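You operate a simulated robot arm through the tools that you are given. There is no shell and no other tool. Be economical: measure what you need, move in short steps, check, and stop when the job is done.

You are at the controls of a simulated robot arm. One attempt, no reset.

## Task
Meter two lengths of chain: zero and wind till 100 mm shows, then zero and wind till 50 mm shows.
Fine: one press of the chain key before each length; the chain meter shows each length.
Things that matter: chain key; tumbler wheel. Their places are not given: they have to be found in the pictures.

Only the result counts: the job must be done as asked and must still hold three seconds after the hand-in. Knocking over, shifting, dropping, spilling or breaking anything else fails it.

## Robot
A 6-joint arm with a two-finger parallel gripper, fixed in place. Base frame: the origin is at the foot of the arm, x ahead of it, y to its left, z up. Units: mm, degrees, N and s.
Its first joint turns from -66.0 to 66.0 degrees. Payload 2.7 kg.
The TCP is the grasp point between the finger pads, 23 mm short of the fingertips. In the tool frame z runs along the fingers and y along their closing line. Largest opening 94 mm; finger width 38, thickness 10; the body of the gripper, 54 by 96 mm, starts 39 mm behind the TCP.
Orientation is that of the tool frame in the base frame, as [roll, pitch, yaw] about the fixed x, y, z axes, in that order (R = Rz(yaw) Ry(pitch) Rx(roll)). With the fingers straight down and closing along the base's y, the tool's x points along the base's -x, its y along +y and its z along -z.

## Interface
- The arm moves only by the tool send_rows. Its argument "steps" is a list of rows, each a list of 7 numbers: the shift along the tool's x, y, z in units of 400 mm (1.0 is 400 mm), then the turn, a rotation vector about the tool's x, y, z in units of 45 degrees (1.0 is 45 degrees), then the closure, from 0 (fully open) to 1 (shut). In form: [[tx, ty, tz, rx, ry, rz, jaw], ...]. A call has 1 to 12 rows; each row is the pose to reach, as a shift and turn from the pose commanded when the call began, along the tool's axes at that moment. A call with a number of a shift or a turn outside -1 to 1 is refused whole. Rows are played at 5 a second. More than 50 mm and 8.6 degrees between two rows, or a gripper value outside its range, and nothing of the call is played. A pose out of reach is approached as far as the arm can. The call stops where the force on the tool passes 40 N (or 10 N more than at its start, if that is more) or the arm is blocked; 0.2 s more then pass. Each finger travels about 45 mm/s and halts on what it meets, pressing with about 29 N; the grip force reading is that of the motor and also rises with nothing between the fingers. The clock runs only during rows and for 0.2 s after the last one: add rows that repeat a pose to give the fingers time. The reply holds the time, the measured pose of the TCP, the force on the tool along the base axes, the opening and the grip force, in the units named above and with some noise.
- Cameras (640 x 400 px; columns grow to the right, rows downward): "scene" is fixed at [76.4, -428.4, 1417]; the picture's right is [0.65, -0.76, 0.00], its down [-0.41, -0.35, -0.85] and it looks along [0.64, 0.55, -0.53] (base axes); focal length 348 px, centre (320, 200). "wrist" rides on the gripper at [-39, 0, -44] in the tool frame; the picture's right is [0.00, -1.00, 0.00], its down [0.97, 0.00, -0.24] and it looks along [0.24, 0.00, 0.97] (tool axes); focal length 218 px, centre (320, 200).
- capture(camera): a new picture of that camera. It takes no simulated time.
- pixel_to_xyz(camera, pixels): for up to 12 pixels [column, row] of the newest picture of that camera ("zoom" is the newest enlarged one), the place [x, y, z] in the base frame of the surface seen there, good to about 3 mm, but the place of the scene camera against the robot may be out by one fixed shift of up to 25 mm in any direction. It takes no simulated time.
- inspect(camera, box): a new picture of the part [left, top, right, bottom] of that camera's present view, enlarged. It takes no simulated time.
- close_job(): hands the job in; it is judged then, once.

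Work in short steps. Measure before you move; look again where a grasp or a placing could have gone wrong, and mend it. You have 80 turns and 38 pictures in all, those below and enlarged ones among them. Open the gripper and draw the arm clear of the work before you hand the job in, unless the task says otherwise; then end with one line.

The tools are called after "Call:" by a JSON object that holds its "api" and its "payload". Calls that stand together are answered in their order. send_rows: Moves the arm, as the interface text tells. Its arguments: {"type":"object","properties":{"steps":{"type":"array","items":{"type":"array","items":{"type":"number"}}}},"required":["steps"]} The other tools are called the same way: capture (camera) takes a picture; pixel_to_xyz (camera, pixels) gives the place of the surface under pixels of a picture; inspect (camera, box) takes an enlarged picture of a part of a camera's view; close_job () hands the job in.

At the start:

```text
time_s: 0.0
tcp_pos: [316.3, -129.4, 1232.1]
orientation: [180.0, -0.1, 179.9]
force: [-0.2, 0.6, 0.5]
grip_width: 94.1
finger_force: 0.1
```

scene: 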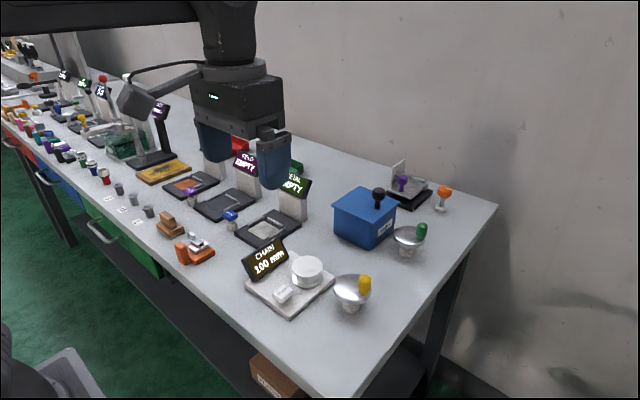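
wrist: 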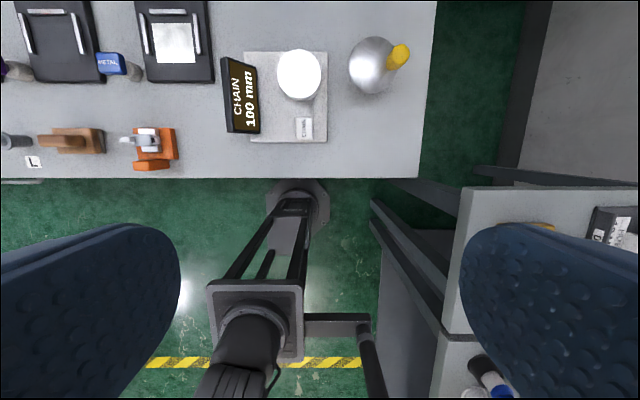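

The chain meter sits around scene (288,278), with a display, a white wheel and a small key. I'll enlarge it in both views.

Call:
{"api": "inspect", "payload": {"camera": "scene", "box": [230, 220, 350, 330]}}

Call:
{"api": "inspect", "payload": {"camera": "wrist", "box": [210, 30, 350, 150]}}

Call:
{"api": "pixel_to_xyz", "payload": {"camera": "wrist", "pixels": [[299, 74], [279, 74], [320, 74], [299, 52], [299, 97], [304, 127], [304, 120], [304, 137], [285, 125], [320, 130], [250, 100], [318, 60]]}}

```text
3.64 times, centred on (290, 275) of scene
```

zoom: 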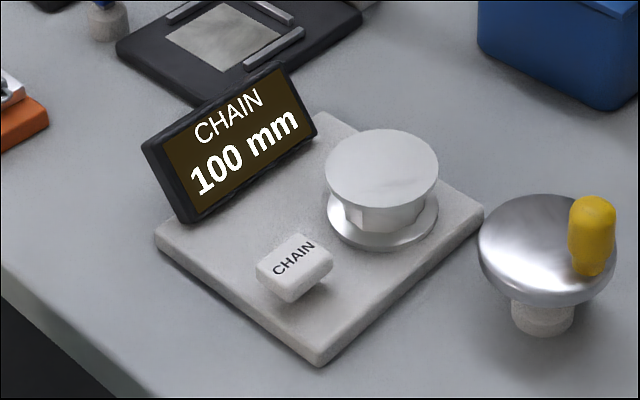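

```text
3.33 times, centred on (280, 90) of wrist
```

zoom: 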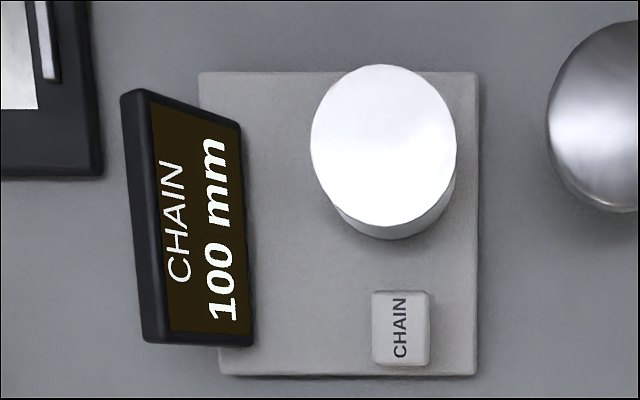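

```text
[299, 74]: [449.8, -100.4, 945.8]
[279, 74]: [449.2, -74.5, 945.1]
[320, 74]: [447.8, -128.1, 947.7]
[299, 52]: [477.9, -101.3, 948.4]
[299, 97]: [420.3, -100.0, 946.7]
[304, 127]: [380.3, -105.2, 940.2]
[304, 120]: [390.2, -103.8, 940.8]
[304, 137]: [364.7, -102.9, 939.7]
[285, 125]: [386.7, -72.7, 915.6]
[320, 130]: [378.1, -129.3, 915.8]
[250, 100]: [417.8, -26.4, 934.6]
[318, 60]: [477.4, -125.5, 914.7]
```

The wheel could be the white spool or the silver disc with the yellow handle. I'll move ahead over the area for a better look, and check the table height.

Call:
{"api": "send_rows", "payload": {"steps": [[-0.1, 0, 0, 0, 0, 0, 0], [-0.2, -0.05, 0, 0, 0, 0, 0], [-0.3, -0.1, 0, 0, 0, 0, 0], [-0.3, -0.1, 0.1, 0, 0, 0, 0]]}}

Call:
{"api": "capture", "payload": {"camera": "wrist"}}

Call:
{"api": "inspect", "payload": {"camera": "scene", "box": [230, 170, 470, 320]}}

```text
time_s: 1.0
tcp_pos: [436.2, -172.8, 1193.5]
orientation: [180.0, 0.0, -180.0]
force: [0.4, -0.3, -0.1]
grip_width: 94.2
finger_force: 0.1
```

```text
33 pictures are left
```

wrist: 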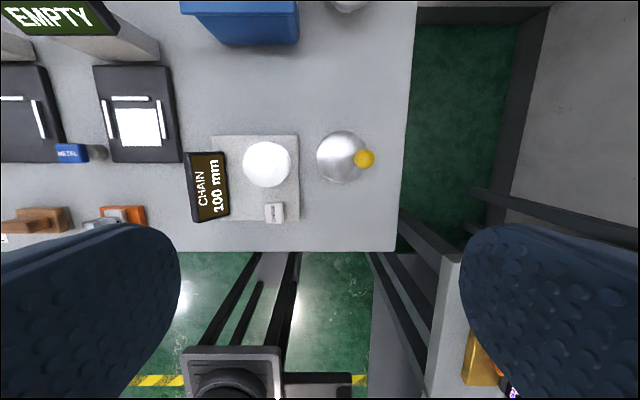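

```text
2.67 times, centred on (350, 245) of scene
```

zoom: 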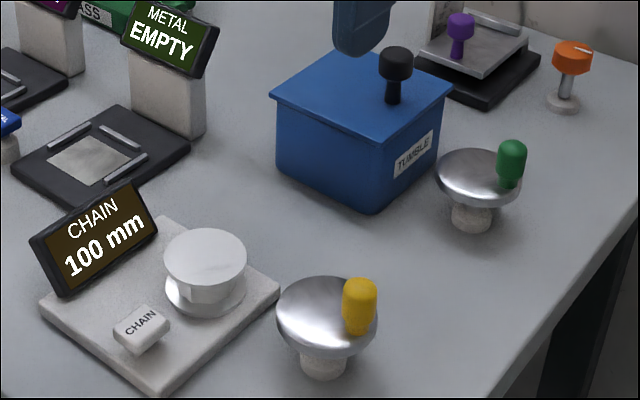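

Two cranked wheels stand here: yellow beside the chain meter and green beside the blue TUMBLE box. I'll enlarge both to look for labels.

Call:
{"api": "inspect", "payload": {"camera": "scene", "box": [325, 165, 455, 315]}}

Call:
{"api": "inspect", "payload": {"camera": "scene", "box": [0, 60, 240, 210]}}

Call:
{"api": "pixel_to_xyz", "payload": {"camera": "wrist", "pixels": [[267, 164], [340, 157], [364, 158], [275, 212], [235, 140], [380, 220], [240, 245], [290, 150], [340, 132], [340, 184], [317, 157], [250, 200]]}}

```text
2.67 times, centred on (390, 240) of scene
```

zoom: 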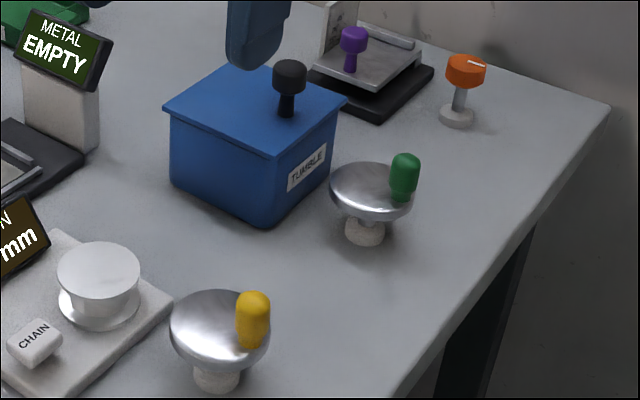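

```text
2.67 times, centred on (120, 135) of scene
```

zoom: 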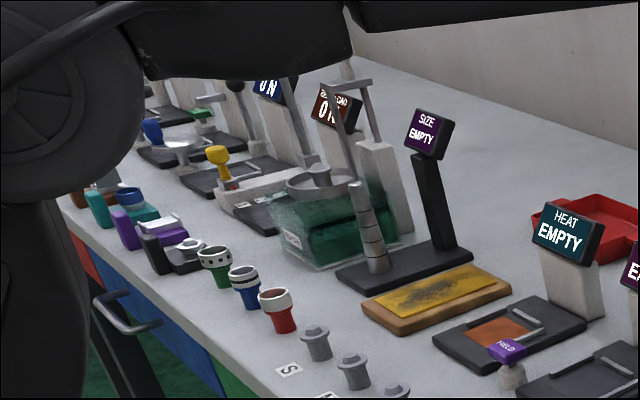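

```text
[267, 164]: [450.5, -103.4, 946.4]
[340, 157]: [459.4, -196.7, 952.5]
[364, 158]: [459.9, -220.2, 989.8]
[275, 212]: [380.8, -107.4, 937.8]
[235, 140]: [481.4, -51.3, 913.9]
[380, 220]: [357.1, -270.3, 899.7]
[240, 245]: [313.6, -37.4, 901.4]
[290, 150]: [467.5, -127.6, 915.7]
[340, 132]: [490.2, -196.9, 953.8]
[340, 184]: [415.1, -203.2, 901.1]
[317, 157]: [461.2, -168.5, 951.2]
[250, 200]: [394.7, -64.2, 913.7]
```

The table measures about z=900 here, and the yellow handle top is near (460,-220,990). I'll hover above the yellow wheel to measure it closely.

Call:
{"api": "send_rows", "payload": {"steps": [[-0.04, -0.05, 0.1, 0, 0, 0, 0], [-0.06, -0.09, 0.2, 0, 0, 0, 0], [-0.06, -0.09, 0.27, 0, 0, 0, 0], [-0.06, -0.09, 0.27, 0, 0, 0, 0]]}}

Call:
{"api": "capture", "payload": {"camera": "wrist"}}

Call:
{"api": "pixel_to_xyz", "payload": {"camera": "scene", "pixels": [[365, 284], [352, 290], [422, 230], [405, 236], [408, 250], [307, 267], [283, 295], [350, 310], [378, 195], [385, 230], [264, 262], [430, 300]]}}

```text
time_s: 2.0
tcp_pos: [461.0, -204.6, 1083.7]
orientation: [180.0, 0.1, -180.0]
force: [-0.5, -0.6, -0.1]
grip_width: 94.1
finger_force: 0.1
```

```text
29 pictures are left
```

wrist: 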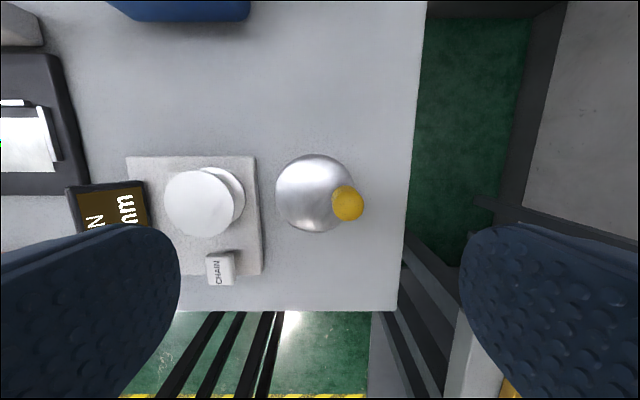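

```text
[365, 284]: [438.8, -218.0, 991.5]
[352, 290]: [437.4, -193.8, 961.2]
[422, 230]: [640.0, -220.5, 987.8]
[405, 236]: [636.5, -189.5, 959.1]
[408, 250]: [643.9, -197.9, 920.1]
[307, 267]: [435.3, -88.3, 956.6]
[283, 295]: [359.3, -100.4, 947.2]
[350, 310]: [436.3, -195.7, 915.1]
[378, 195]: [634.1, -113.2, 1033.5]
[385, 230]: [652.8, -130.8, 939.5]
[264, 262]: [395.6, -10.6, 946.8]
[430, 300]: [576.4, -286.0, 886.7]
```

By the scene camera the green wheel is about 685 mm from the base axis, beyond the 620 mm reach, so yellow beside the meter is the candidate. I'll measure it and the key from this nearer view (handle 348,203; disc 313,193).

Call:
{"api": "pixel_to_xyz", "payload": {"camera": "wrist", "pixels": [[348, 203], [348, 190], [348, 216], [335, 203], [361, 203], [313, 156], [278, 193], [310, 228], [313, 193], [220, 266], [219, 258], [219, 252]]}}

```text
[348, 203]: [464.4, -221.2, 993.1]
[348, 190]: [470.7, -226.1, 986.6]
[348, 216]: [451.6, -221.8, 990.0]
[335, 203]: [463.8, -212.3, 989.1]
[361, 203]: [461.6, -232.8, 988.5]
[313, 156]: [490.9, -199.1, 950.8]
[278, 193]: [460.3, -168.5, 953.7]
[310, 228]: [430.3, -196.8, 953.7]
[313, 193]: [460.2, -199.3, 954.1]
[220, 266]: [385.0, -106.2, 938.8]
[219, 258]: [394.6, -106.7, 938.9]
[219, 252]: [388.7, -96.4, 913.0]
```

Disc centre is about (460.5,-198.5), the crank radius about 24, and the handle is about 20 mm in diameter with its top at z 991. The key is at (386,-106), top z 939. I'll move above the key with the fingers shut.

Call:
{"api": "send_rows", "payload": {"steps": [[0.06, 0.08, 0, 0, 0, 0, 0.5], [0.125, 0.165, 0, 0, 0, 0, 1], [0.1875, 0.2465, 0, 0, 0, 0, 1], [0.1875, 0.2465, 0.1, 0, 0, 0, 1], [0.1875, 0.2465, 0.2, 0, 0, 0, 1], [0.1875, 0.2465, 0.275, 0, 0, 0, 1], [0.1875, 0.2465, 0.275, 0, 0, 0, 1]]}}

Call:
{"api": "inspect", "payload": {"camera": "scene", "box": [230, 220, 390, 320]}}

```text
time_s: 3.6
tcp_pos: [387.8, -106.9, 974.9]
orientation: [180.0, -0.1, 179.9]
force: [-0.1, 0.3, 0.2]
grip_width: 0.1
finger_force: 29.0
```

```text
4.00 times, centred on (310, 270) of scene
```

zoom: 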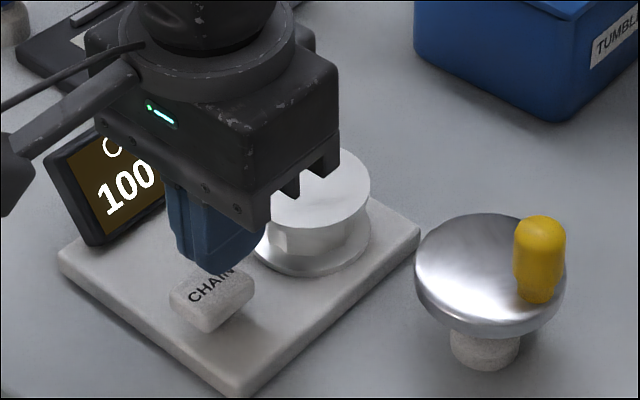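

The fingertips hang about 13 mm above the key. I'll shift 4 mm back and lower in small steps to press.

Call:
{"api": "send_rows", "payload": {"steps": [[0.012, 0, 0.02, 0, 0, 0, 1], [0.012, 0, 0.026, 0, 0, 0, 1], [0.012, 0, 0.031, 0, 0, 0, 1], [0.012, 0, 0.035, 0, 0, 0, 1], [0.012, 0, 0.038, 0, 0, 0, 1]]}}

Call:
{"api": "inspect", "payload": {"camera": "scene", "box": [230, 220, 390, 320]}}

```text
time_s: 4.8
tcp_pos: [380.8, -105.6, 959.7]
orientation: [180.0, 0.1, -179.9]
force: [0.9, -0.7, 0.0]
grip_width: 0.0
finger_force: 29.1
```

```text
4.00 times, centred on (310, 270) of scene
```

zoom: 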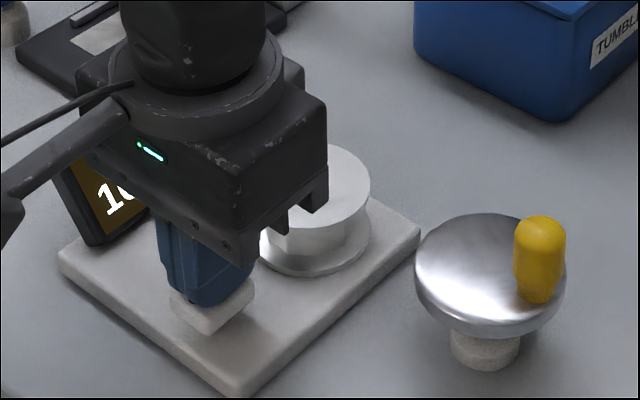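

No force yet, and the display still starts with "1". I'll keep lowering in 1 mm steps.

Call:
{"api": "send_rows", "payload": {"steps": [[0, 0, 0.0025, 0, 0, 0, 1], [0, 0, 0.005, 0, 0, 0, 1], [0, 0, 0.0075, 0, 0, 0, 1]]}}

```text
time_s: 5.6
tcp_pos: [379.8, -106.7, 956.4]
orientation: [-179.9, 0.0, 180.0]
force: [1.2, 1.2, 1.8]
grip_width: 0.0
finger_force: 29.0
```

Force is rising slightly (about 1.8 N), so this is contact. I'll continue.

Call:
{"api": "send_rows", "payload": {"steps": [[0, 0, 0.0025, 0, 0, 0, 1], [0, 0, 0.005, 0, 0, 0, 1]]}}

Call:
{"api": "inspect", "payload": {"camera": "scene", "box": [230, 240, 310, 310]}}

```text
time_s: 6.2
tcp_pos: [380.9, -106.0, 955.5]
orientation: [179.9, -0.1, -180.0]
force: [-2.3, -1.5, 2.3]
grip_width: 0.0
finger_force: 28.7
```

```text
5.71 times, centred on (270, 275) of scene
```

zoom: 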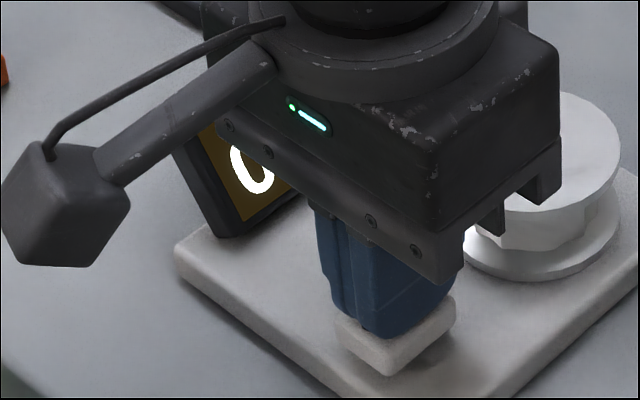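

The display now shows 0. I'll lift off and move over the yellow handle with the jaw partly open.

Call:
{"api": "send_rows", "payload": {"steps": [[0, 0, -0.05, 0, 0, 0, 1], [0, 0, -0.15, 0, 0, 0, 0.8], [-0.07, -0.1, -0.15, 0, 0, 0, 0.5], [-0.14, -0.2, -0.15, 0, 0, 0, 0.5], [-0.2025, -0.289, -0.15, 0, 0, 0, 0.5], [-0.2025, -0.289, -0.15, 0, 0, 0, 0.5]]}}

Call:
{"api": "capture", "payload": {"camera": "wrist"}}

Call:
{"api": "inspect", "payload": {"camera": "scene", "box": [230, 220, 390, 320]}}

```text
time_s: 7.6
tcp_pos: [460.1, -222.0, 1015.2]
orientation: [180.0, 0.0, 180.0]
force: [0.2, -0.8, -0.5]
grip_width: 47.0
finger_force: 0.0
```

```text
25 pictures are left
```

wrist: 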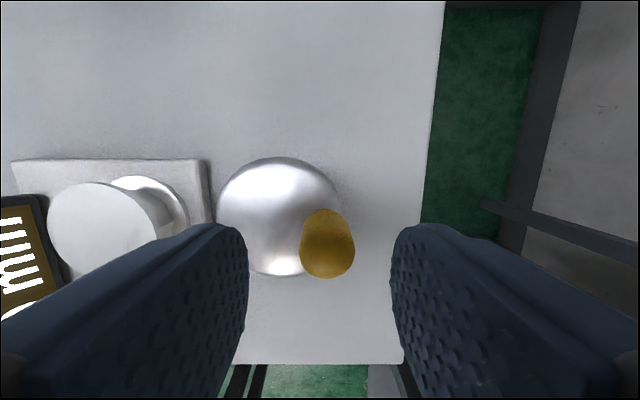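

```text
4.00 times, centred on (310, 270) of scene
```

zoom: 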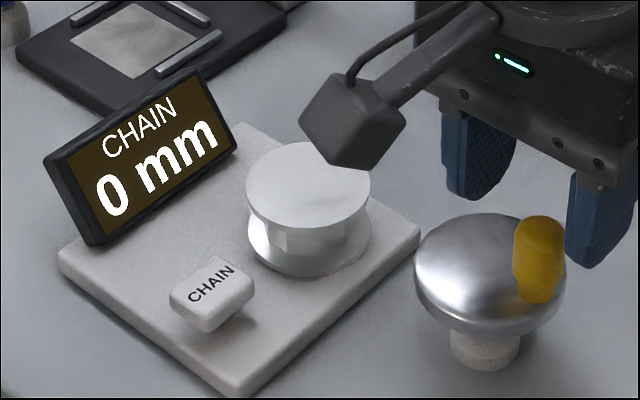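

The meter reads 0 mm and the handle (327,243) lies midway between the fingers. I'll lower onto it and close.

Call:
{"api": "send_rows", "payload": {"steps": [[-0.002, 0, 0.04, 0, 0, 0, 0.5], [-0.002, 0, 0.075, 0, 0, 0, 0.5], [-0.002, 0, 0.089, 0, 0, 0, 0.5], [-0.002, 0, 0.089, 0, 0, 0, 1], [-0.002, 0, 0.089, 0, 0, 0, 1], [-0.002, 0, 0.089, 0, 0, 0, 1]]}}

Call:
{"api": "capture", "payload": {"camera": "wrist"}}

```text
time_s: 9.0
tcp_pos: [461.1, -223.9, 979.3]
orientation: [-179.9, 0.0, 179.9]
force: [0.5, -16.3, -5.1]
grip_width: 20.7
finger_force: 45.0
```

```text
23 pictures are left
```

wrist: 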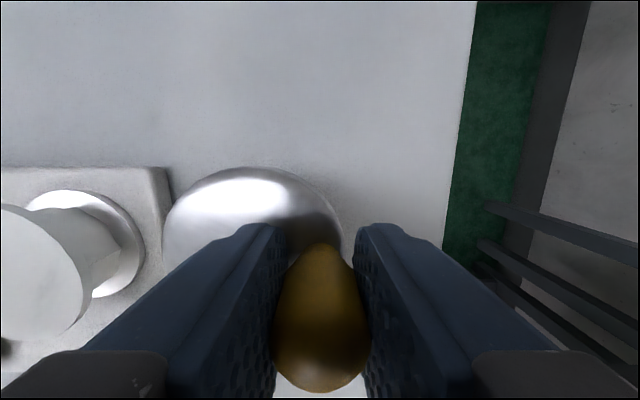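

The handle is gripped (20.7 mm); the -16 N says it sits about 2 mm further out. I'll try 30° clockwise and read the meter.

Call:
{"api": "send_rows", "payload": {"steps": [[0.001, -0.006, 0, 0, 0, 0, 1], [0.0123, -0.005, 0, 0, 0, 0, 1], [0.0233, -0.002, 0, 0, 0, 0, 1], [0.0335, 0.0025, 0, 0, 0, 0, 1], [0.0335, 0.0025, 0, 0, 0, 0, 1]]}}

Call:
{"api": "inspect", "payload": {"camera": "scene", "box": [230, 220, 390, 320]}}

```text
time_s: 10.2
tcp_pos: [447.7, -222.4, 979.1]
orientation: [179.9, -0.1, 179.9]
force: [5.8, -9.7, -8.4]
grip_width: 21.8
finger_force: 45.2
```

```text
4.00 times, centred on (310, 270) of scene
```

zoom: 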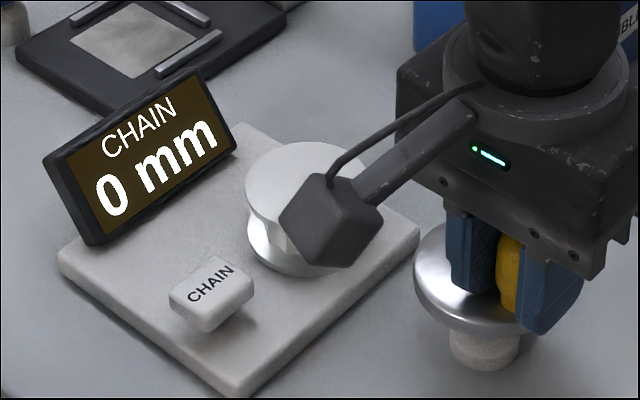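

Still 0 mm after the 13 mm shift. I'll check in the wrist view whether the handle came along.

Call:
{"api": "capture", "payload": {"camera": "wrist"}}

```text
21 pictures are left
```

wrist: 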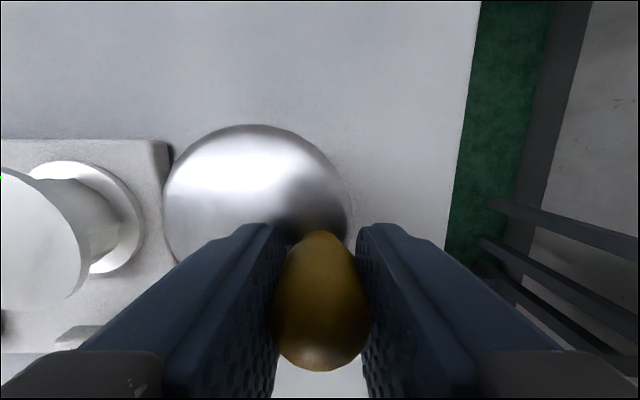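

The handle slipped only about 3 mm along the pads, so the wheel did turn clockwise and nothing counted. I'll go the other way, through the start point to about +30° counter-clockwise.

Call:
{"api": "send_rows", "payload": {"steps": [[-0.01, -0.005, 0, 0, 0, 0, 1], [-0.021, -0.008, 0, 0, 0, 0, 1], [-0.0325, -0.009, 0, 0, 0, 0, 1], [-0.0415, -0.0085, 0, 0, 0, 0, 1], [-0.049, -0.0065, 0, 0, 0, 0, 1], [-0.065, 0, 0, 0, 0, 0, 1], [-0.065, 0, 0, 0, 0, 0, 1]]}}

Call:
{"api": "inspect", "payload": {"camera": "scene", "box": [230, 220, 390, 320]}}

Call:
{"api": "capture", "payload": {"camera": "wrist"}}

```text
time_s: 11.8
tcp_pos: [472.5, -223.1, 978.9]
orientation: [180.0, -0.1, 179.8]
force: [-8.6, -6.7, -2.9]
grip_width: 21.6
finger_force: 44.9
```

```text
4.00 times, centred on (310, 270) of scene
```

zoom: 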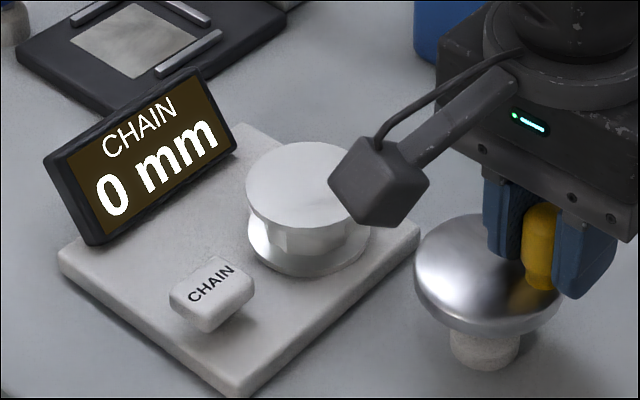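

```text
19 pictures are left
```

wrist: 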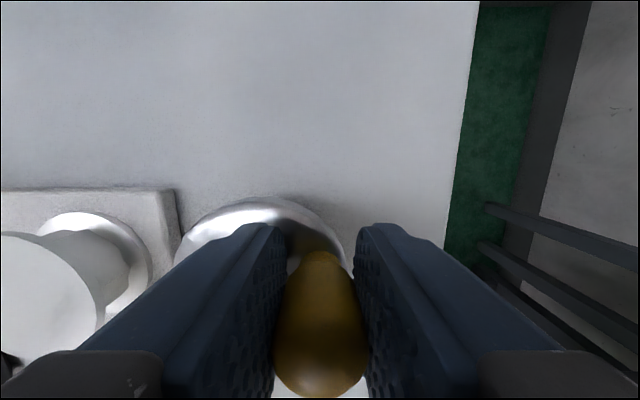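

The handle follows (now about -60°), still 0 mm, so the count may be coarse. I'll turn on counter-clockwise by about two thirds of a turn, to the 180° side.

Call:
{"api": "send_rows", "payload": {"steps": [[-0.0193, 0.0128, 0, 0, 0, 0, 1], [-0.031, 0.0333, 0, 0, 0, 0, 1], [-0.035, 0.0563, 0, 0, 0, 0, 1], [-0.031, 0.0793, 0, 0, 0, 0, 1], [-0.0193, 0.0998, 0, 0, 0, 0, 1], [-0.0013, 0.1148, 0, 0, 0, 0, 1], [0.0208, 0.1228, 0, 0, 0, 0, 1], [0.0443, 0.1228, 0, 0, 0, 0, 1], [0.0663, 0.1148, 0, 0, 0, 0, 1], [0.0843, 0.0998, 0, 0, 0, 0, 1], [0.096, 0.0793, 0, 0, 0, 0, 1], [0.1, 0.0563, 0, 0, 0, 0, 1]]}}

Call:
{"api": "inspect", "payload": {"camera": "scene", "box": [230, 220, 390, 320]}}

```text
time_s: 12.4
tcp_pos: [484.6, -217.1, 979.9]
orientation: [-179.5, 0.4, 179.8]
force: [8.0, -10.1, -4.5]
grip_width: 21.5
finger_force: 44.5
stopped in row 2: the force on the tool passed its limit (the readings are from after the stop); the commanded pose is now the measured one
```

```text
4.00 times, centred on (310, 270) of scene
```

zoom: 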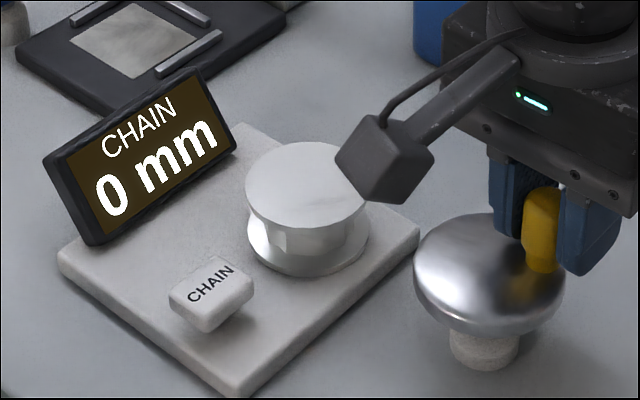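

The move halted on force at about (484.6,-217). I'll look at where the handle sits in the pads.

Call:
{"api": "capture", "payload": {"camera": "wrist"}}

Call:
{"api": "pixel_to_xyz", "payload": {"camera": "wrist", "pixels": [[320, 300], [320, 330], [320, 360], [320, 380], [320, 260], [260, 225], [200, 235], [285, 215]]}}

Call:
{"api": "pixel_to_xyz", "payload": {"camera": "scene", "pixels": [[366, 269], [366, 278], [362, 270], [369, 272], [340, 282]]}}

```text
17 pictures are left
```

wrist: 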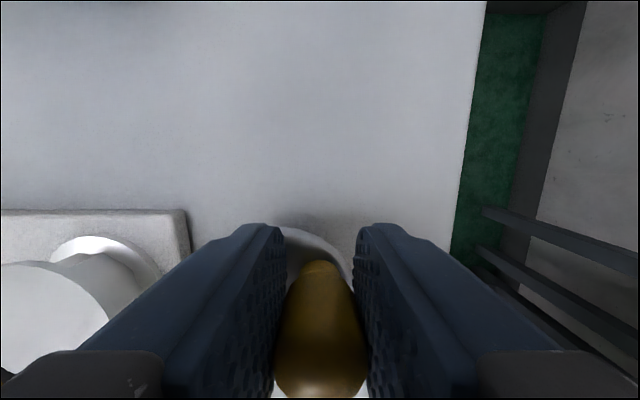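

```text
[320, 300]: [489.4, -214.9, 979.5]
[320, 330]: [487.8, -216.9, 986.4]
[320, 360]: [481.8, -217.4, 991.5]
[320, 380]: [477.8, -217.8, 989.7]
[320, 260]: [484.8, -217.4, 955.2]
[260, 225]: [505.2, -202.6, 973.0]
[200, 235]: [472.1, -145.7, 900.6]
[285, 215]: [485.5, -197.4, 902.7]
```

```text
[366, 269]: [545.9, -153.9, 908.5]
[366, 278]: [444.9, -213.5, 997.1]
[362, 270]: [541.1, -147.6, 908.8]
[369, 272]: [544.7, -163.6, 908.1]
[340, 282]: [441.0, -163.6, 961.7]
```

The handle top is near (481,-217.5), so the wheel is at about -43° with a crank radius of about 28. The 20°-per-row pace was too brisk; I'll go on slower, 8° per row.

Call:
{"api": "send_rows", "payload": {"steps": [[0.003, 0.0063, 0, 0, 0, 0, 1], [-0.002, 0.0148, 0, 0, 0, 0, 1], [-0.006, 0.0238, 0, 0, 0, 0, 1], [-0.0085, 0.0333, 0, 0, 0, 0, 1], [-0.0098, 0.0428, 0, 0, 0, 0, 1], [-0.0095, 0.0525, 0, 0, 0, 0, 1], [-0.008, 0.0623, 0, 0, 0, 0, 1], [-0.005, 0.0715, 0, 0, 0, 0, 1]]}}

```text
time_s: 13.0
tcp_pos: [486.0, -216.9, 978.4]
orientation: [-179.1, 0.5, 179.8]
force: [6.2, -8.7, -3.7]
grip_width: 21.5
finger_force: 45.6
stopped in row 2: the force on the tool passed its limit (the readings are from after the stop); the commanded pose is now the measured one
```

It was blocked in y at once with the tool tilting: the +y fingertip (z about 955) is probably catching the domed disc. I'll open, rise 7 mm, centre on the handle and re-grip.

Call:
{"api": "send_rows", "payload": {"steps": [[0, 0, 0, 0, 0, 0, 0.65], [0.01, -0.001, -0.018, 0, 0, 0, 0.65], [0.01, -0.001, -0.018, 0, 0, 0, 0.65]]}}

Call:
{"api": "capture", "payload": {"camera": "wrist"}}

Call:
{"api": "pixel_to_xyz", "payload": {"camera": "wrist", "pixels": [[320, 330], [320, 350], [320, 370], [320, 390], [290, 350], [350, 350]]}}

```text
time_s: 13.8
tcp_pos: [479.9, -215.9, 986.1]
orientation: [-179.1, 0.5, 179.8]
force: [-0.2, 0.1, 0.3]
grip_width: 33.0
finger_force: 0.1
```

```text
16 pictures are left
```

wrist: 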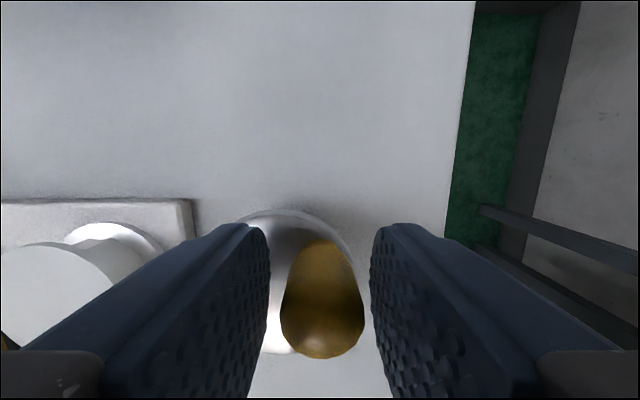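

```text
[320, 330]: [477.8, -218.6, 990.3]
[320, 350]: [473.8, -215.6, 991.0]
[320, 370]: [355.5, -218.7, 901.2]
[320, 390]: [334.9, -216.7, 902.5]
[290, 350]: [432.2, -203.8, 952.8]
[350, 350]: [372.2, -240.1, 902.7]
```

The handle is centred between the pads and there's no contact force. I'll re-grip at this height and turn slowly counter-clockwise.

Call:
{"api": "send_rows", "payload": {"steps": [[0, 0, 0, 0, 0, 0, 1], [0, 0, 0, 0, 0, 0, 1], [-0.004, 0.0023, 0, 0, 0, 0, 1], [-0.0093, 0.0103, 0, 0, 0, 0, 1], [-0.0138, 0.019, 0, 0, 0, 0, 1], [-0.0168, 0.0283, 0, 0, 0, 0, 1], [-0.0183, 0.038, 0, 0, 0, 0, 1]]}}

```text
time_s: 15.3
tcp_pos: [489.0, -206.1, 986.9]
orientation: [-178.6, 0.8, 179.8]
force: [7.1, -7.9, -2.5]
grip_width: 21.3
finger_force: 44.6
stopped in row 7: the force on the tool passed its limit (the readings are from after the stop); the commanded pose is now the measured one
```

The wheel moved on but drags, which looks speed-dependent. I'll check the meter at this angle, now about 70° past the start.

Call:
{"api": "inspect", "payload": {"camera": "scene", "box": [230, 200, 390, 320]}}

```text
3.33 times, centred on (310, 260) of scene
```

zoom: 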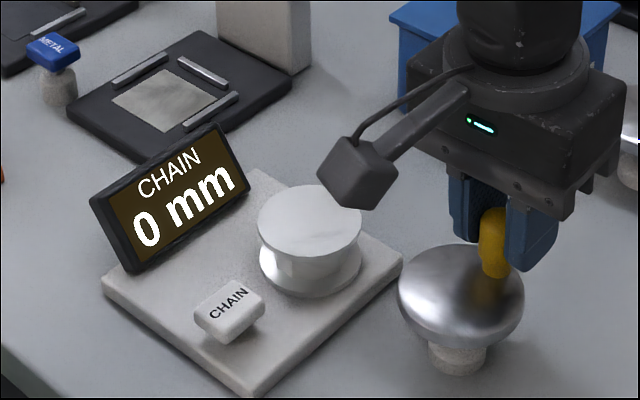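

Still 0 mm. Clockwise was only tried over about 20°, so I'll test it properly. With the jaw loosened to a cage, to avoid grip friction, I'll straighten the tool and push the handle back clockwise with the +y finger.

Call:
{"api": "send_rows", "payload": {"steps": [[0, 0, 0, 0.016, -0.009, 0, 0.73], [0, 0, 0, 0.031, -0.018, 0, 0.73], [0.0078, -0.0173, 0, 0.031, -0.018, 0, 0.73], [0.0125, -0.0258, 0, 0.031, -0.018, 0, 0.73], [0.0185, -0.0338, 0, 0.031, -0.018, 0, 0.73], [0.0253, -0.0405, 0, 0.031, -0.018, 0, 0.73], [0.0333, -0.0465, 0, 0.031, -0.018, 0, 0.73], [0.0418, -0.0513, 0, 0.031, -0.018, 0, 0.73]]}}

Call:
{"api": "capture", "payload": {"camera": "wrist"}}

```text
time_s: 17.1
tcp_pos: [470.2, -226.0, 987.2]
orientation: [-177.4, 1.6, 179.9]
force: [1.5, 5.5, -1.6]
grip_width: 27.7
finger_force: 2.9
```

```text
14 pictures are left
```

wrist: 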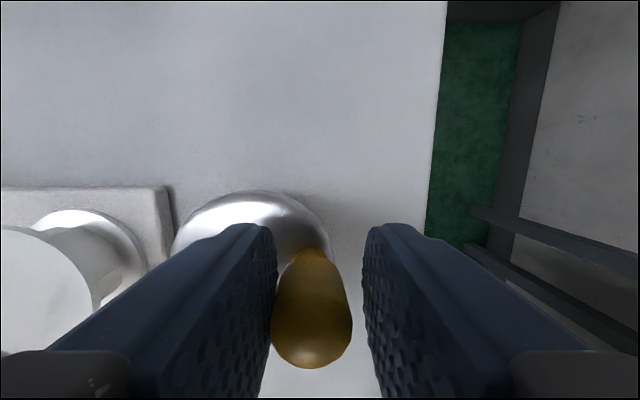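

The caged push moved the wheel with only about 5 N, so grip friction was the trouble. The tilt correction had the wrong sign. I'll open, lift clear, straighten, and then use the shut fingers as a peg to push the handle round.

Call:
{"api": "send_rows", "payload": {"steps": [[0, 0.006, 0, 0, 0, 0, 0.6], [0, 0.006, -0.05, 0, 0, 0, 0.6], [0, 0.006, -0.1, -0.03, 0.018, 0, 0.6], [0, 0.006, -0.1, -0.058, 0.036, 0, 0.6], [0, 0.006, -0.1, -0.058, 0.036, 0, 0.6]]}}

```text
time_s: 18.3
tcp_pos: [468.9, -222.0, 1027.1]
orientation: [-179.9, 0.0, 179.8]
force: [-0.1, -0.2, -0.2]
grip_width: 37.5
finger_force: 0.1
```

The tool is straight and clear. I'll move behind the handle, shut the fingers and lower the peg to z 986.

Call:
{"api": "send_rows", "payload": {"steps": [[-0.04, 0.03, 0, 0, 0, 0, 1], [-0.082, 0.062, 0, 0, 0, 0, 1], [-0.082, 0.062, 0, 0, 0, 0, 1], [-0.082, 0.062, 0.05, 0, 0, 0, 1], [-0.082, 0.062, 0.1025, 0, 0, 0, 1], [-0.082, 0.062, 0.1025, 0, 0, 0, 1]]}}

```text
time_s: 19.7
tcp_pos: [501.7, -198.2, 985.6]
orientation: [-179.8, 0.1, 179.8]
force: [-0.8, 0.3, 0.8]
grip_width: 0.0
finger_force: 29.3
```

The peg is in place with no contact. I'll sweep clockwise in small steps to push the handle round to about 170°.

Call:
{"api": "send_rows", "payload": {"steps": [[0.003, -0.0365, 0, 0, 0, 0, 1], [0.0155, -0.0545, 0, 0, 0, 0, 1], [0.0293, -0.072, 0, 0, 0, 0, 1], [0.043, -0.0858, 0, 0, 0, 0, 1], [0.0565, -0.097, 0, 0, 0, 0, 1], [0.078, -0.102, 0, 0, 0, 0, 1], [0.1015, -0.1025, 0, 0, 0, 0, 1], [0.1255, -0.0933, 0, 0, 0, 0, 1], [0.1465, -0.08, 0, 0, 0, 0, 1], [0.1605, -0.067, 0, 0, 0, 0, 1], [0.173, -0.0533, 0, 0, 0, 0, 1], [0.1818, -0.0395, 0, 0, 0, 0, 1]]}}

Call:
{"api": "inspect", "payload": {"camera": "scene", "box": [230, 200, 390, 320]}}

```text
time_s: 22.3
tcp_pos: [430.7, -214.0, 987.0]
orientation: [-179.8, 0.1, 179.8]
force: [1.6, -2.3, -0.2]
grip_width: 0.0
finger_force: 28.6
```

```text
3.33 times, centred on (310, 260) of scene
```

zoom: 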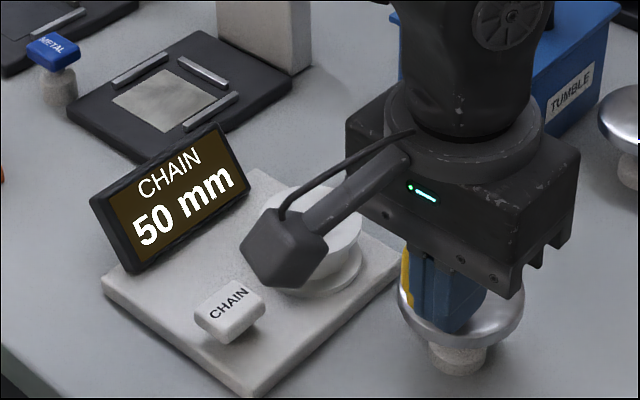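

The meter reads 50 mm, so clockwise on the yellow wheel is right. I'll push on another 50° or so and read again.

Call:
{"api": "send_rows", "payload": {"steps": [[0.0073, 0.013, 0, 0, 0, 0, 1], [0.015, 0.0245, 0, 0, 0, 0, 1], [0.0218, 0.036, 0, 0, 0, 0, 1], [0.0223, 0.054, 0, 0, 0, 0, 1], [0.0213, 0.072, 0, 0, 0, 0, 1]]}}

Call:
{"api": "inspect", "payload": {"camera": "scene", "box": [230, 200, 390, 320]}}

```text
time_s: 23.5
tcp_pos: [420.8, -183.5, 986.4]
orientation: [-179.9, -0.1, 179.8]
force: [0.2, 0.2, 0.7]
grip_width: 0.0
finger_force: 28.9
```

```text
3.33 times, centred on (310, 260) of scene
```

zoom: 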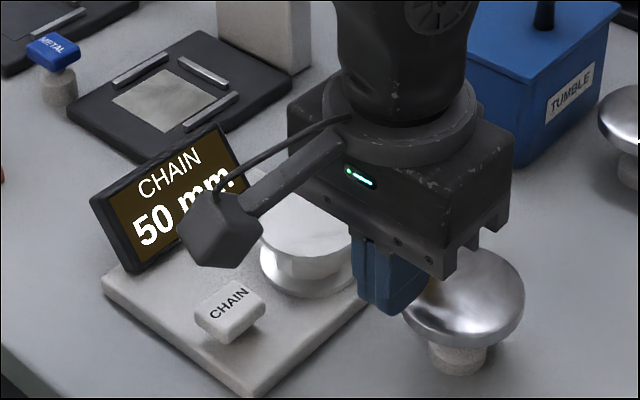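

Still 50 mm, so the count goes in 50 mm steps. I'll go on about 45° more.

Call:
{"api": "send_rows", "payload": {"steps": [[-0.0125, 0.018, 0, 0, 0, 0, 1], [-0.0263, 0.0355, 0, 0, 0, 0, 1], [-0.04, 0.0493, 0, 0, 0, 0, 1], [-0.0535, 0.0605, 0, 0, 0, 0, 1]]}}

Call:
{"api": "capture", "payload": {"camera": "scene"}}

```text
time_s: 24.5
tcp_pos: [444.1, -158.9, 985.4]
orientation: [-179.9, 0.1, 179.8]
force: [0.1, -0.5, -0.8]
grip_width: 0.0
finger_force: 28.5
```

```text
11 pictures are left
```

scene: 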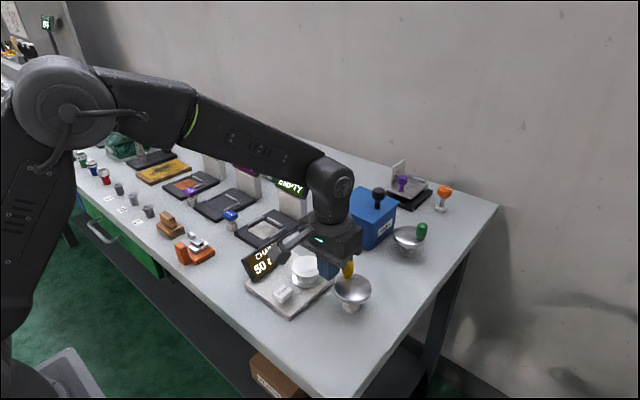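

The meter still reads 50 (at about 262,268), with the handle near 65°. I'll push on to about -10°.

Call:
{"api": "send_rows", "payload": {"steps": [[-0.0215, 0.005, 0, 0, 0, 0, 1], [-0.045, 0.0055, 0, 0, 0, 0, 1], [-0.069, -0.0038, 0, 0, 0, 0, 1], [-0.09, -0.017, 0, 0, 0, 0, 1], [-0.104, -0.03, 0, 0, 0, 0, 1], [-0.1165, -0.0438, 0, 0, 0, 0, 1], [-0.1253, -0.0575, 0, 0, 0, 0, 1]]}}

Call:
{"api": "inspect", "payload": {"camera": "scene", "box": [230, 200, 390, 320]}}

```text
time_s: 26.1
tcp_pos: [494.3, -182.8, 985.6]
orientation: [-179.9, 0.1, 179.9]
force: [-0.8, 1.1, 0.6]
grip_width: 0.1
finger_force: 29.1
```

```text
3.33 times, centred on (310, 260) of scene
```

zoom: 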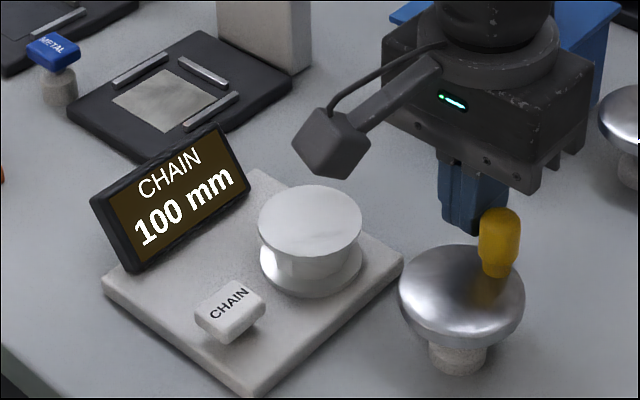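

The meter reads 100 mm. I'll back off the handle, lift, travel to the key at (381,-106) and stop just above it.

Call:
{"api": "send_rows", "payload": {"steps": [[0, 0.015, 0, 0, 0, 0, 1], [0, 0.015, -0.06, 0, 0, 0, 1], [0, 0.015, -0.125, 0, 0, 0, 1], [0.09, 0.06, -0.125, 0, 0, 0, 1], [0.18, 0.12, -0.125, 0, 0, 0, 1], [0.28, 0.1925, -0.125, 0, 0, 0, 1], [0.28, 0.1925, -0.03, 0, 0, 0, 1], [0.28, 0.1925, 0.05, 0, 0, 0, 1], [0.28, 0.1925, 0.05, 0, 0, 0, 1]]}}

```text
time_s: 28.1
tcp_pos: [380.2, -102.8, 964.9]
orientation: [-180.0, 0.0, 179.8]
force: [-0.8, 0.3, 0.1]
grip_width: 0.2
finger_force: 29.1
```

I'm 9 mm above the pressing height. I'll shift 3 mm and press once to the same depth as before.

Call:
{"api": "send_rows", "payload": {"steps": [[0, -0.0075, 0.01, 0, 0, 0, 1], [0, -0.0075, 0.017, 0, 0, 0, 1], [0, -0.0075, 0.02, 0, 0, 0, 1], [0, -0.0075, 0.0225, 0, 0, 0, 1], [0, -0.0075, 0.025, 0, 0, 0, 1], [0, -0.0075, 0.026, 0, 0, 0, 1]]}}

Call:
{"api": "inspect", "payload": {"camera": "scene", "box": [230, 240, 310, 310]}}

```text
time_s: 29.5
tcp_pos: [383.1, -109.1, 955.7]
orientation: [-179.9, 0.0, 179.7]
force: [-0.5, -0.7, 2.7]
grip_width: 0.1
finger_force: 28.4
```

```text
5.71 times, centred on (270, 275) of scene
```

zoom: 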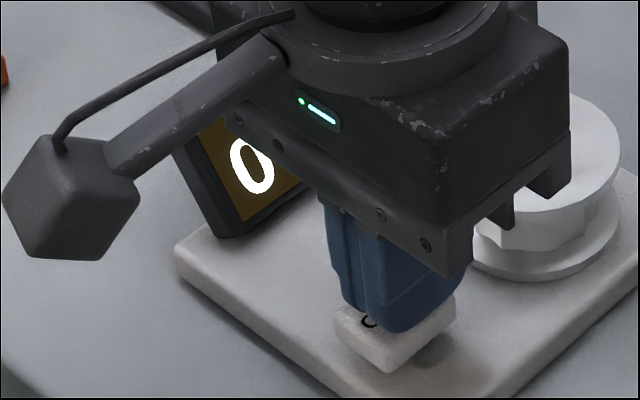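

Zero again. I'll lift straight up and return behind the handle on its +y side.

Call:
{"api": "send_rows", "payload": {"steps": [[0, 0, -0.05, 0, 0, 0, 1], [0, 0, -0.125, 0, 0, 0, 1], [0, 0, -0.2, 0, 0, 0, 1], [-0.09, -0.05, -0.2, 0, 0, 0, 1], [-0.18, -0.1, -0.2, 0, 0, 0, 1], [-0.2675, -0.157, -0.2, 0, 0, 0, 1], [-0.2675, -0.157, -0.2, 0, 0, 0, 1], [-0.2675, -0.157, -0.14, 0, 0, 0, 1], [-0.2675, -0.157, -0.0775, 0, 0, 0, 1], [-0.2675, -0.157, -0.0775, 0, 0, 0, 1]]}}

Call:
{"api": "inspect", "payload": {"camera": "scene", "box": [230, 200, 390, 320]}}

```text
time_s: 31.7
tcp_pos: [490.1, -170.0, 987.4]
orientation: [-179.9, 0.0, 179.9]
force: [0.7, -0.2, 0.3]
grip_width: 0.0
finger_force: 29.2
```

```text
3.33 times, centred on (310, 260) of scene
```

zoom: 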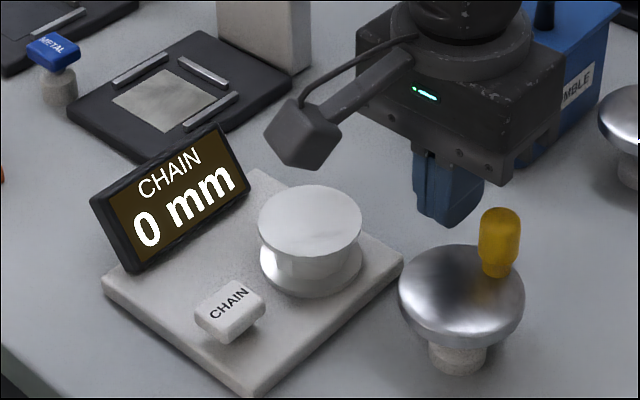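

The meter reads 0 mm, the key is released, and the peg is behind the handle. I'll push clockwise to about -135°.

Call:
{"api": "send_rows", "payload": {"steps": [[-0.0025, -0.0263, 0, 0, 0, 0, 1], [-0.0135, -0.0468, 0, 0, 0, 0, 1], [-0.0213, -0.0583, 0, 0, 0, 0, 1], [-0.028, -0.0698, 0, 0, 0, 0, 1], [-0.0285, -0.0878, 0, 0, 0, 0, 1], [-0.0275, -0.1058, 0, 0, 0, 0, 1], [-0.015, -0.1238, 0, 0, 0, 0, 1], [-0.0013, -0.1413, 0, 0, 0, 0, 1], [0.0125, -0.155, 0, 0, 0, 0, 1], [0.026, -0.1663, 0, 0, 0, 0, 1], [0.0475, -0.1713, 0, 0, 0, 0, 1], [0.071, -0.1718, 0, 0, 0, 0, 1]]}}

Call:
{"api": "inspect", "payload": {"camera": "scene", "box": [230, 200, 390, 320]}}

```text
time_s: 34.3
tcp_pos: [458.4, -240.1, 986.4]
orientation: [-179.9, 0.0, 179.8]
force: [-0.5, 0.0, 0.1]
grip_width: 0.1
finger_force: 28.6
```

```text
3.33 times, centred on (310, 260) of scene
```

zoom: 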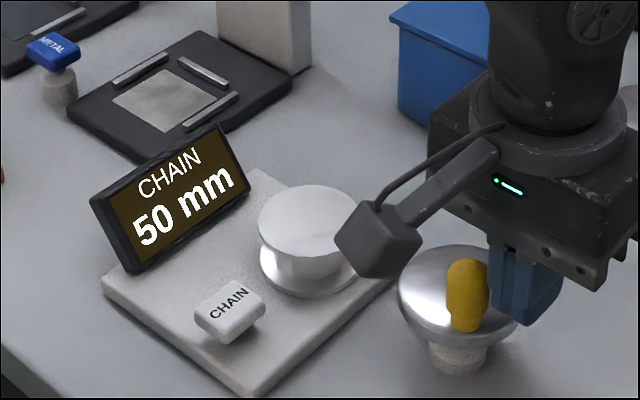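

The meter reads 50 mm. I'll back away from the handle, lift and open the gripper well clear.

Call:
{"api": "send_rows", "payload": {"steps": [[-0.01, -0.02, 0, 0, 0, 0, 1], [-0.01, -0.02, -0.1, 0, 0, 0, 1], [-0.01, -0.02, -0.2, 0, 0, 0, 0.6], [0.07, -0.02, -0.3, 0, 0, 0, 0.2], [0.15, 0.0, -0.4, 0, 0, 0, 0], [0.25, 0.05, -0.45, 0, 0, 0, 0], [0.25, 0.05, -0.45, 0, 0, 0, 0], [0.25, 0.05, -0.45, 0, 0, 0, 0], [0.25, 0.05, -0.45, 0, 0, 0, 0]]}}

Call:
{"api": "capture", "payload": {"camera": "scene"}}

```text
refused: row 4 steps farther than a row can; nothing moved
```

```text
6 pictures are left
```

scene: 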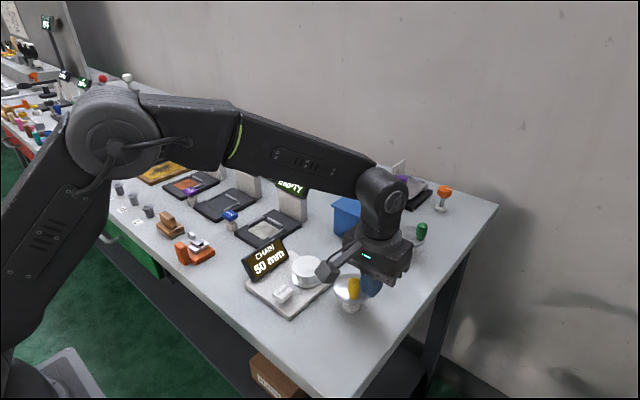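

The retreat was refused for too long a step, so I'll send it with shorter steps.

Call:
{"api": "send_rows", "payload": {"steps": [[-0.01, -0.02, 0, 0, 0, 0, 1], [-0.01, -0.02, -0.1, 0, 0, 0, 1], [-0.01, -0.02, -0.2, 0, 0, 0, 0.6], [0.05, -0.02, -0.28, 0, 0, 0, 0.3], [0.11, 0.0, -0.36, 0, 0, 0, 0], [0.19, 0.03, -0.42, 0, 0, 0, 0], [0.25, 0.05, -0.45, 0, 0, 0, 0], [0.25, 0.05, -0.45, 0, 0, 0, 0]]}}

Call:
{"api": "inspect", "payload": {"camera": "scene", "box": [230, 180, 430, 320]}}

```text
time_s: 36.1
tcp_pos: [360.0, -220.1, 1168.9]
orientation: [-179.9, 0.0, 179.8]
force: [-0.1, -1.1, 0.5]
grip_width: 94.0
finger_force: 0.2
```

```text
2.86 times, centred on (330, 250) of scene
```

zoom: 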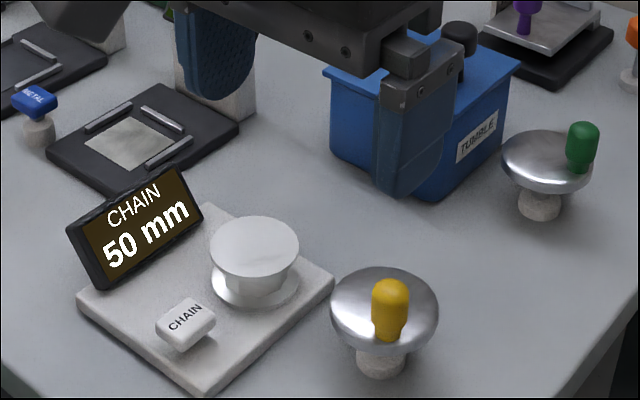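

The meter holds at 50 mm, the gripper is open and clear, and nothing else has moved. I'll hand the job in.

Call:
{"api": "close_job", "payload": {}}

```text
The job is handed in.
```

I metered both lengths, with one press of the chain key before each: the meter read 100 mm, then 50 mm, and it still showed 50 mm just before I handed in. I took the yellow wheel beside the meter to be the tumbler wheel. The green one by the TUMBLE box was out of reach, and winding the yellow one clockwise moved the meter.
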